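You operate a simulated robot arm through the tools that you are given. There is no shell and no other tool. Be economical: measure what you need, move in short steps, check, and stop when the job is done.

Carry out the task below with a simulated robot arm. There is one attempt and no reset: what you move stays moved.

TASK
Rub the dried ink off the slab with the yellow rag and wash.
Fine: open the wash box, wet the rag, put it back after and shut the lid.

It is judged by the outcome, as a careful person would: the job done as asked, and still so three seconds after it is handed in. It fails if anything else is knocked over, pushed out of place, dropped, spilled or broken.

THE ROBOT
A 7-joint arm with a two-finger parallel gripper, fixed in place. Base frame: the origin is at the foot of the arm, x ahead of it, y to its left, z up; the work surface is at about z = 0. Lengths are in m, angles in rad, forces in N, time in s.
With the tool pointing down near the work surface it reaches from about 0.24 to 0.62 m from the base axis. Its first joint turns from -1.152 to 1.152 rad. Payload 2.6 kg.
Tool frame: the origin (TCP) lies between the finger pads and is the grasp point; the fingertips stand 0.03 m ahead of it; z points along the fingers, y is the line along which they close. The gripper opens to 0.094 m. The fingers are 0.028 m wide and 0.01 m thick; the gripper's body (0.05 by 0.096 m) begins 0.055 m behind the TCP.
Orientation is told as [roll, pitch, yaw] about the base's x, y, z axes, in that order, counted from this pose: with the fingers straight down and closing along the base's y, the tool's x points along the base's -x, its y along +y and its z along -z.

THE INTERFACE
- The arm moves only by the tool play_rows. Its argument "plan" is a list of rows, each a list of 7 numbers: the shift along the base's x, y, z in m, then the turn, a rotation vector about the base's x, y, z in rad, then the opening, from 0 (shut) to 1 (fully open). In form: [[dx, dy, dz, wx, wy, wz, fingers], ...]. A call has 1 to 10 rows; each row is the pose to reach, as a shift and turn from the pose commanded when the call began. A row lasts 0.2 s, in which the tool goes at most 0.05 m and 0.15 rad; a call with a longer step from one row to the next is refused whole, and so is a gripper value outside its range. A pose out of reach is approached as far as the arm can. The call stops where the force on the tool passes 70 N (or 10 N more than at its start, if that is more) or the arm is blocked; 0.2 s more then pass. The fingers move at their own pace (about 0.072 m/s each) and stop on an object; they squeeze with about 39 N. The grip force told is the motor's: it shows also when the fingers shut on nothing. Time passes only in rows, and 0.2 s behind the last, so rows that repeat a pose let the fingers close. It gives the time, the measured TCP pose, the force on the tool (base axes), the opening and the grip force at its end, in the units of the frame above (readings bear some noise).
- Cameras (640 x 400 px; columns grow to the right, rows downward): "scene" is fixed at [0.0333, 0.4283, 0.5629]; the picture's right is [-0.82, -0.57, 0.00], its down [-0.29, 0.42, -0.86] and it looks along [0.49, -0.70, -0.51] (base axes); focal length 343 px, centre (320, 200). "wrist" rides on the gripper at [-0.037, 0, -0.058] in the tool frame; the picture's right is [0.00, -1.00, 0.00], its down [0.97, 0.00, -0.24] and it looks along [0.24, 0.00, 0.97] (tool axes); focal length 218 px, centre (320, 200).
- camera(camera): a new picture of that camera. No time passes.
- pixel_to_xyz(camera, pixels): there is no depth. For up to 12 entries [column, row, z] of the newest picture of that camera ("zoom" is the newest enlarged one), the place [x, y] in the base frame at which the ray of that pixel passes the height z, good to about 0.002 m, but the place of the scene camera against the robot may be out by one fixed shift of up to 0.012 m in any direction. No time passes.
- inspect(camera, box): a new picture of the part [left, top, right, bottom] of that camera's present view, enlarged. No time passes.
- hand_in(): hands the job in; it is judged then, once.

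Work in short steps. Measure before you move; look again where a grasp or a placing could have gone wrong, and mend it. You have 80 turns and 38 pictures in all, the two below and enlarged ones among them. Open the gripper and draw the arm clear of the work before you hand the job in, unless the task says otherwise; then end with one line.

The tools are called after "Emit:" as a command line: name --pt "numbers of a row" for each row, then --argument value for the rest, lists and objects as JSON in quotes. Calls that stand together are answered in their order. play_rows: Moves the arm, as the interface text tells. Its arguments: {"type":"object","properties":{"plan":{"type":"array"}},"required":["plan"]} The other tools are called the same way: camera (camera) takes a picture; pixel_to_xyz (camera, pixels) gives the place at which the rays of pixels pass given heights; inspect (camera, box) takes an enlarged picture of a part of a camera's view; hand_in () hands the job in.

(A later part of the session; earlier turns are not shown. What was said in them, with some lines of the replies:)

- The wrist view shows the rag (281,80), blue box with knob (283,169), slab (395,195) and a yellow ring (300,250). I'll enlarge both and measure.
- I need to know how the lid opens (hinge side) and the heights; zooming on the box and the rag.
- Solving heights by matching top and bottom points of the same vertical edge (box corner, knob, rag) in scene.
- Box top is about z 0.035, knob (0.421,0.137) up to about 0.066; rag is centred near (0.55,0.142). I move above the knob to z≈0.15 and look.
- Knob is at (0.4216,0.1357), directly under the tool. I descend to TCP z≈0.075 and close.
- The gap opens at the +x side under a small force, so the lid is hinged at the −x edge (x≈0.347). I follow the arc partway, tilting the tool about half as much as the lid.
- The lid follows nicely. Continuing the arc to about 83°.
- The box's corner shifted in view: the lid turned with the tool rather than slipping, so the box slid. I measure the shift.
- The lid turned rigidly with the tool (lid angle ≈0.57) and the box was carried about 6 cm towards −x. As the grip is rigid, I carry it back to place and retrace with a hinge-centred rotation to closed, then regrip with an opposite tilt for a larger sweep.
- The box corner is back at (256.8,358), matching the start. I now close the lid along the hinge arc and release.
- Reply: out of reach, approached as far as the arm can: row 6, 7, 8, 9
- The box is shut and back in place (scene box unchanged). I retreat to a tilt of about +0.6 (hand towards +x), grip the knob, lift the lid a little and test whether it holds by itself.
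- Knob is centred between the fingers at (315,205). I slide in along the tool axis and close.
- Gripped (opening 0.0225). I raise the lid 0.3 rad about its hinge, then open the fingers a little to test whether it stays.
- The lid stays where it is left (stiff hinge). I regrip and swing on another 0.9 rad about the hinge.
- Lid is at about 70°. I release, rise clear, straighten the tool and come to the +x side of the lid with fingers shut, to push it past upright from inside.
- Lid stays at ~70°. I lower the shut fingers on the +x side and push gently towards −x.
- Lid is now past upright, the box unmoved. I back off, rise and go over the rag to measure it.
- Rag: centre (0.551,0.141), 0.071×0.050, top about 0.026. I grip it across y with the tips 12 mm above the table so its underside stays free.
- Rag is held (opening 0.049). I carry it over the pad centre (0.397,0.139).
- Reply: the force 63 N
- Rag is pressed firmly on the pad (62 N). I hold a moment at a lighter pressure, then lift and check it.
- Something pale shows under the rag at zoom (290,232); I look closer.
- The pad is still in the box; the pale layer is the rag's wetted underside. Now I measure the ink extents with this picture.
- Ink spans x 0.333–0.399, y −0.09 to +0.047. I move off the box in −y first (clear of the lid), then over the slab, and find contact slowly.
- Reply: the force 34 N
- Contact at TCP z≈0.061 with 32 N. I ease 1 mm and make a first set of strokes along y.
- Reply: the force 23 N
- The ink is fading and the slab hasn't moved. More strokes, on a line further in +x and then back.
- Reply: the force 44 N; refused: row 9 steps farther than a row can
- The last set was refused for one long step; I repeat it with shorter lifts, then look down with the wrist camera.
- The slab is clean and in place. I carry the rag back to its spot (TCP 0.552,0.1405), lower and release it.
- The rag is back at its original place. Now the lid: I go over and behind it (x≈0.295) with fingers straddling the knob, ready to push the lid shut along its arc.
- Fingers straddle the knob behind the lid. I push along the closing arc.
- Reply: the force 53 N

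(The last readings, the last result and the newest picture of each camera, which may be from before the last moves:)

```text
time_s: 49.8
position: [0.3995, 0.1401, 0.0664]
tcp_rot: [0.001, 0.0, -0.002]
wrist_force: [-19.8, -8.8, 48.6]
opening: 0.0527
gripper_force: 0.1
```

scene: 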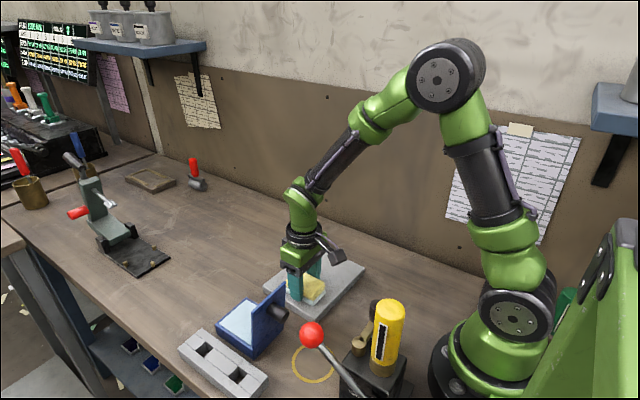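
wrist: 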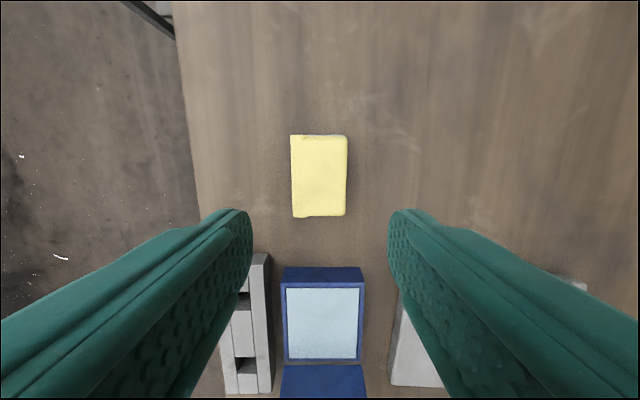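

Firm contact (49 N) at tip height ≈0.036: lid is down. I rise straight up and check with the wrist camera.

Emit:
play_rows --pt "0 0 0.03 0 0 0 0.56" --pt "0 0 0.07 0 0 0 0.56" --pt "0.01 -0.003 0.09 0 0 0 0.56" --pt "0.021 -0.004 0.09 0 0 0 0.56" --pt "0.021 -0.004 0.09 0 0 0 0.56"

Emit:
camera --camera "wrist"

Emit:
inspect --camera "scene" --box '[205, 285, 295, 365]'

```text
time_s: 51.0
position: [0.4208, 0.1348, 0.1537]
tcp_rot: [0.0, 0.001, 0.0]
wrist_force: [-0.9, -0.1, -0.3]
opening: 0.0523
gripper_force: 0.1
```

```text
4 pictures are left
```

wrist: 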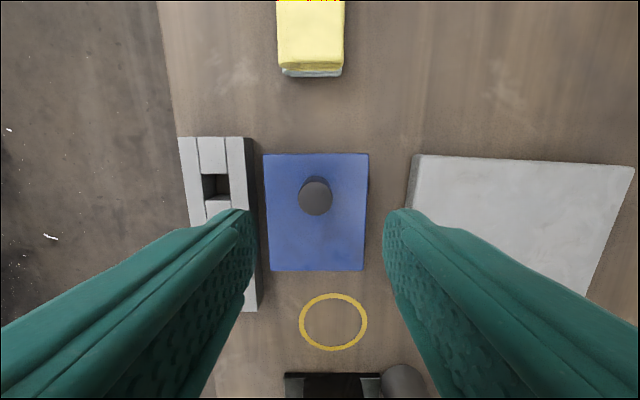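

```text
5.00 times, centred on (250, 325) of scene
```

zoom: 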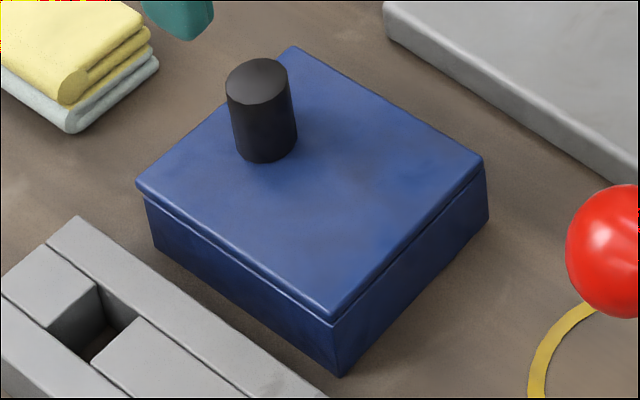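

Emit:
pixel_to_xyz --camera "wrist" --pixels '[[264, 155, 0.035], [368, 154, 0.035], [270, 271, 0.035], [364, 271, 0.035], [315, 197, 0.066], [283, 68, 0.024], [341, 69, 0.024], [416, 156, 0.018]]'

Emit:
pixel_to_xyz --camera "scene" --pixels '[[254, 359.8, 0], [257, 358.6, 0], [247.6, 339, 0.035]]'

```text
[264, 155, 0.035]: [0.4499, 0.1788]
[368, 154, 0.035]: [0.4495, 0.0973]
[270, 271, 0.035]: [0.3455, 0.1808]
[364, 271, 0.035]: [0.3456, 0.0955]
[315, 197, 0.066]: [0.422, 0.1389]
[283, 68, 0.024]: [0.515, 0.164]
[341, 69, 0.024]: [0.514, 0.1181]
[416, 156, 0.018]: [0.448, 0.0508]
```

```text
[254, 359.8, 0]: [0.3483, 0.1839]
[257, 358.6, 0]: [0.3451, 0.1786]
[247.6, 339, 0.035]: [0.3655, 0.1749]
```

Lid is shut and the box is within about 3–5 mm of where it stood. Rag, slab and the rest are in place. I open the gripper and draw the arm up clear.

Emit:
play_rows --pt "0 -0.01 0.045 0 0 0 0.8" --pt "0 -0.025 0.09 0 0 0 1" --pt "0 -0.04 0.13 0 0 0 1" --pt "0 -0.053 0.17 0 0 0 1" --pt "0 -0.053 0.175 0 0 0 1" --pt "0 -0.053 0.175 0 0 0 1"

Emit:
camera --camera "scene"

Emit:
inspect --camera "wrist" --box '[200, 30, 470, 300]'

```text
time_s: 52.4
position: [0.4227, 0.0806, 0.3301]
tcp_rot: [0.0, 0.003, 0.0]
wrist_force: [-0.4, 0.1, -1.0]
opening: 0.0943
gripper_force: 0.1
```

```text
2 pictures are left
```

scene: 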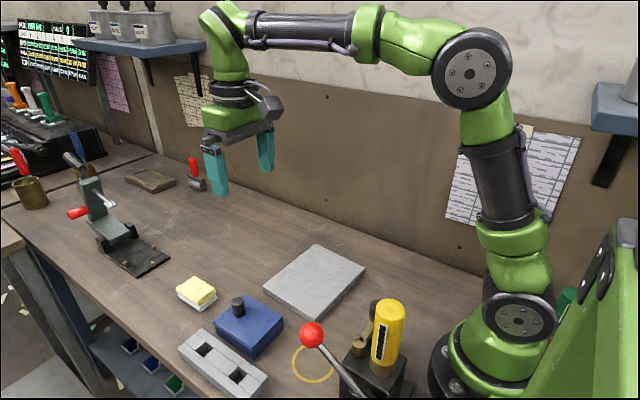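

```text
1.48 times, centred on (335, 165) of wrist
```

zoom: 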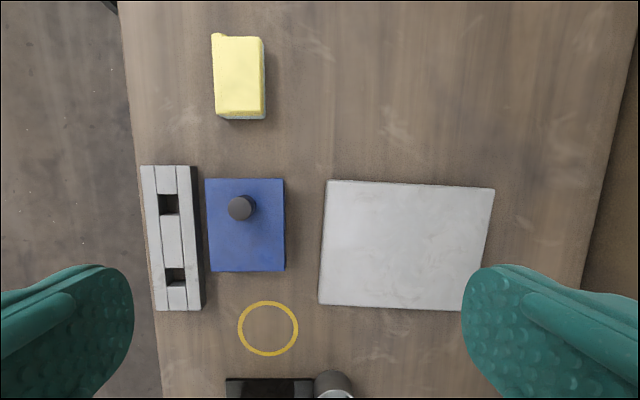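

The slab is clean, the rag is back, the lid is shut and the arm is clear, so I hand the job in.

Emit:
hand_in

```text
The job is handed in.
```

The ink is rubbed off the slab with the wetted rag, the rag is back where it lay and the wash box lid is shut; on the first try at the lid the box slid about 6 cm, and it now stands within about 5 mm of its original place.
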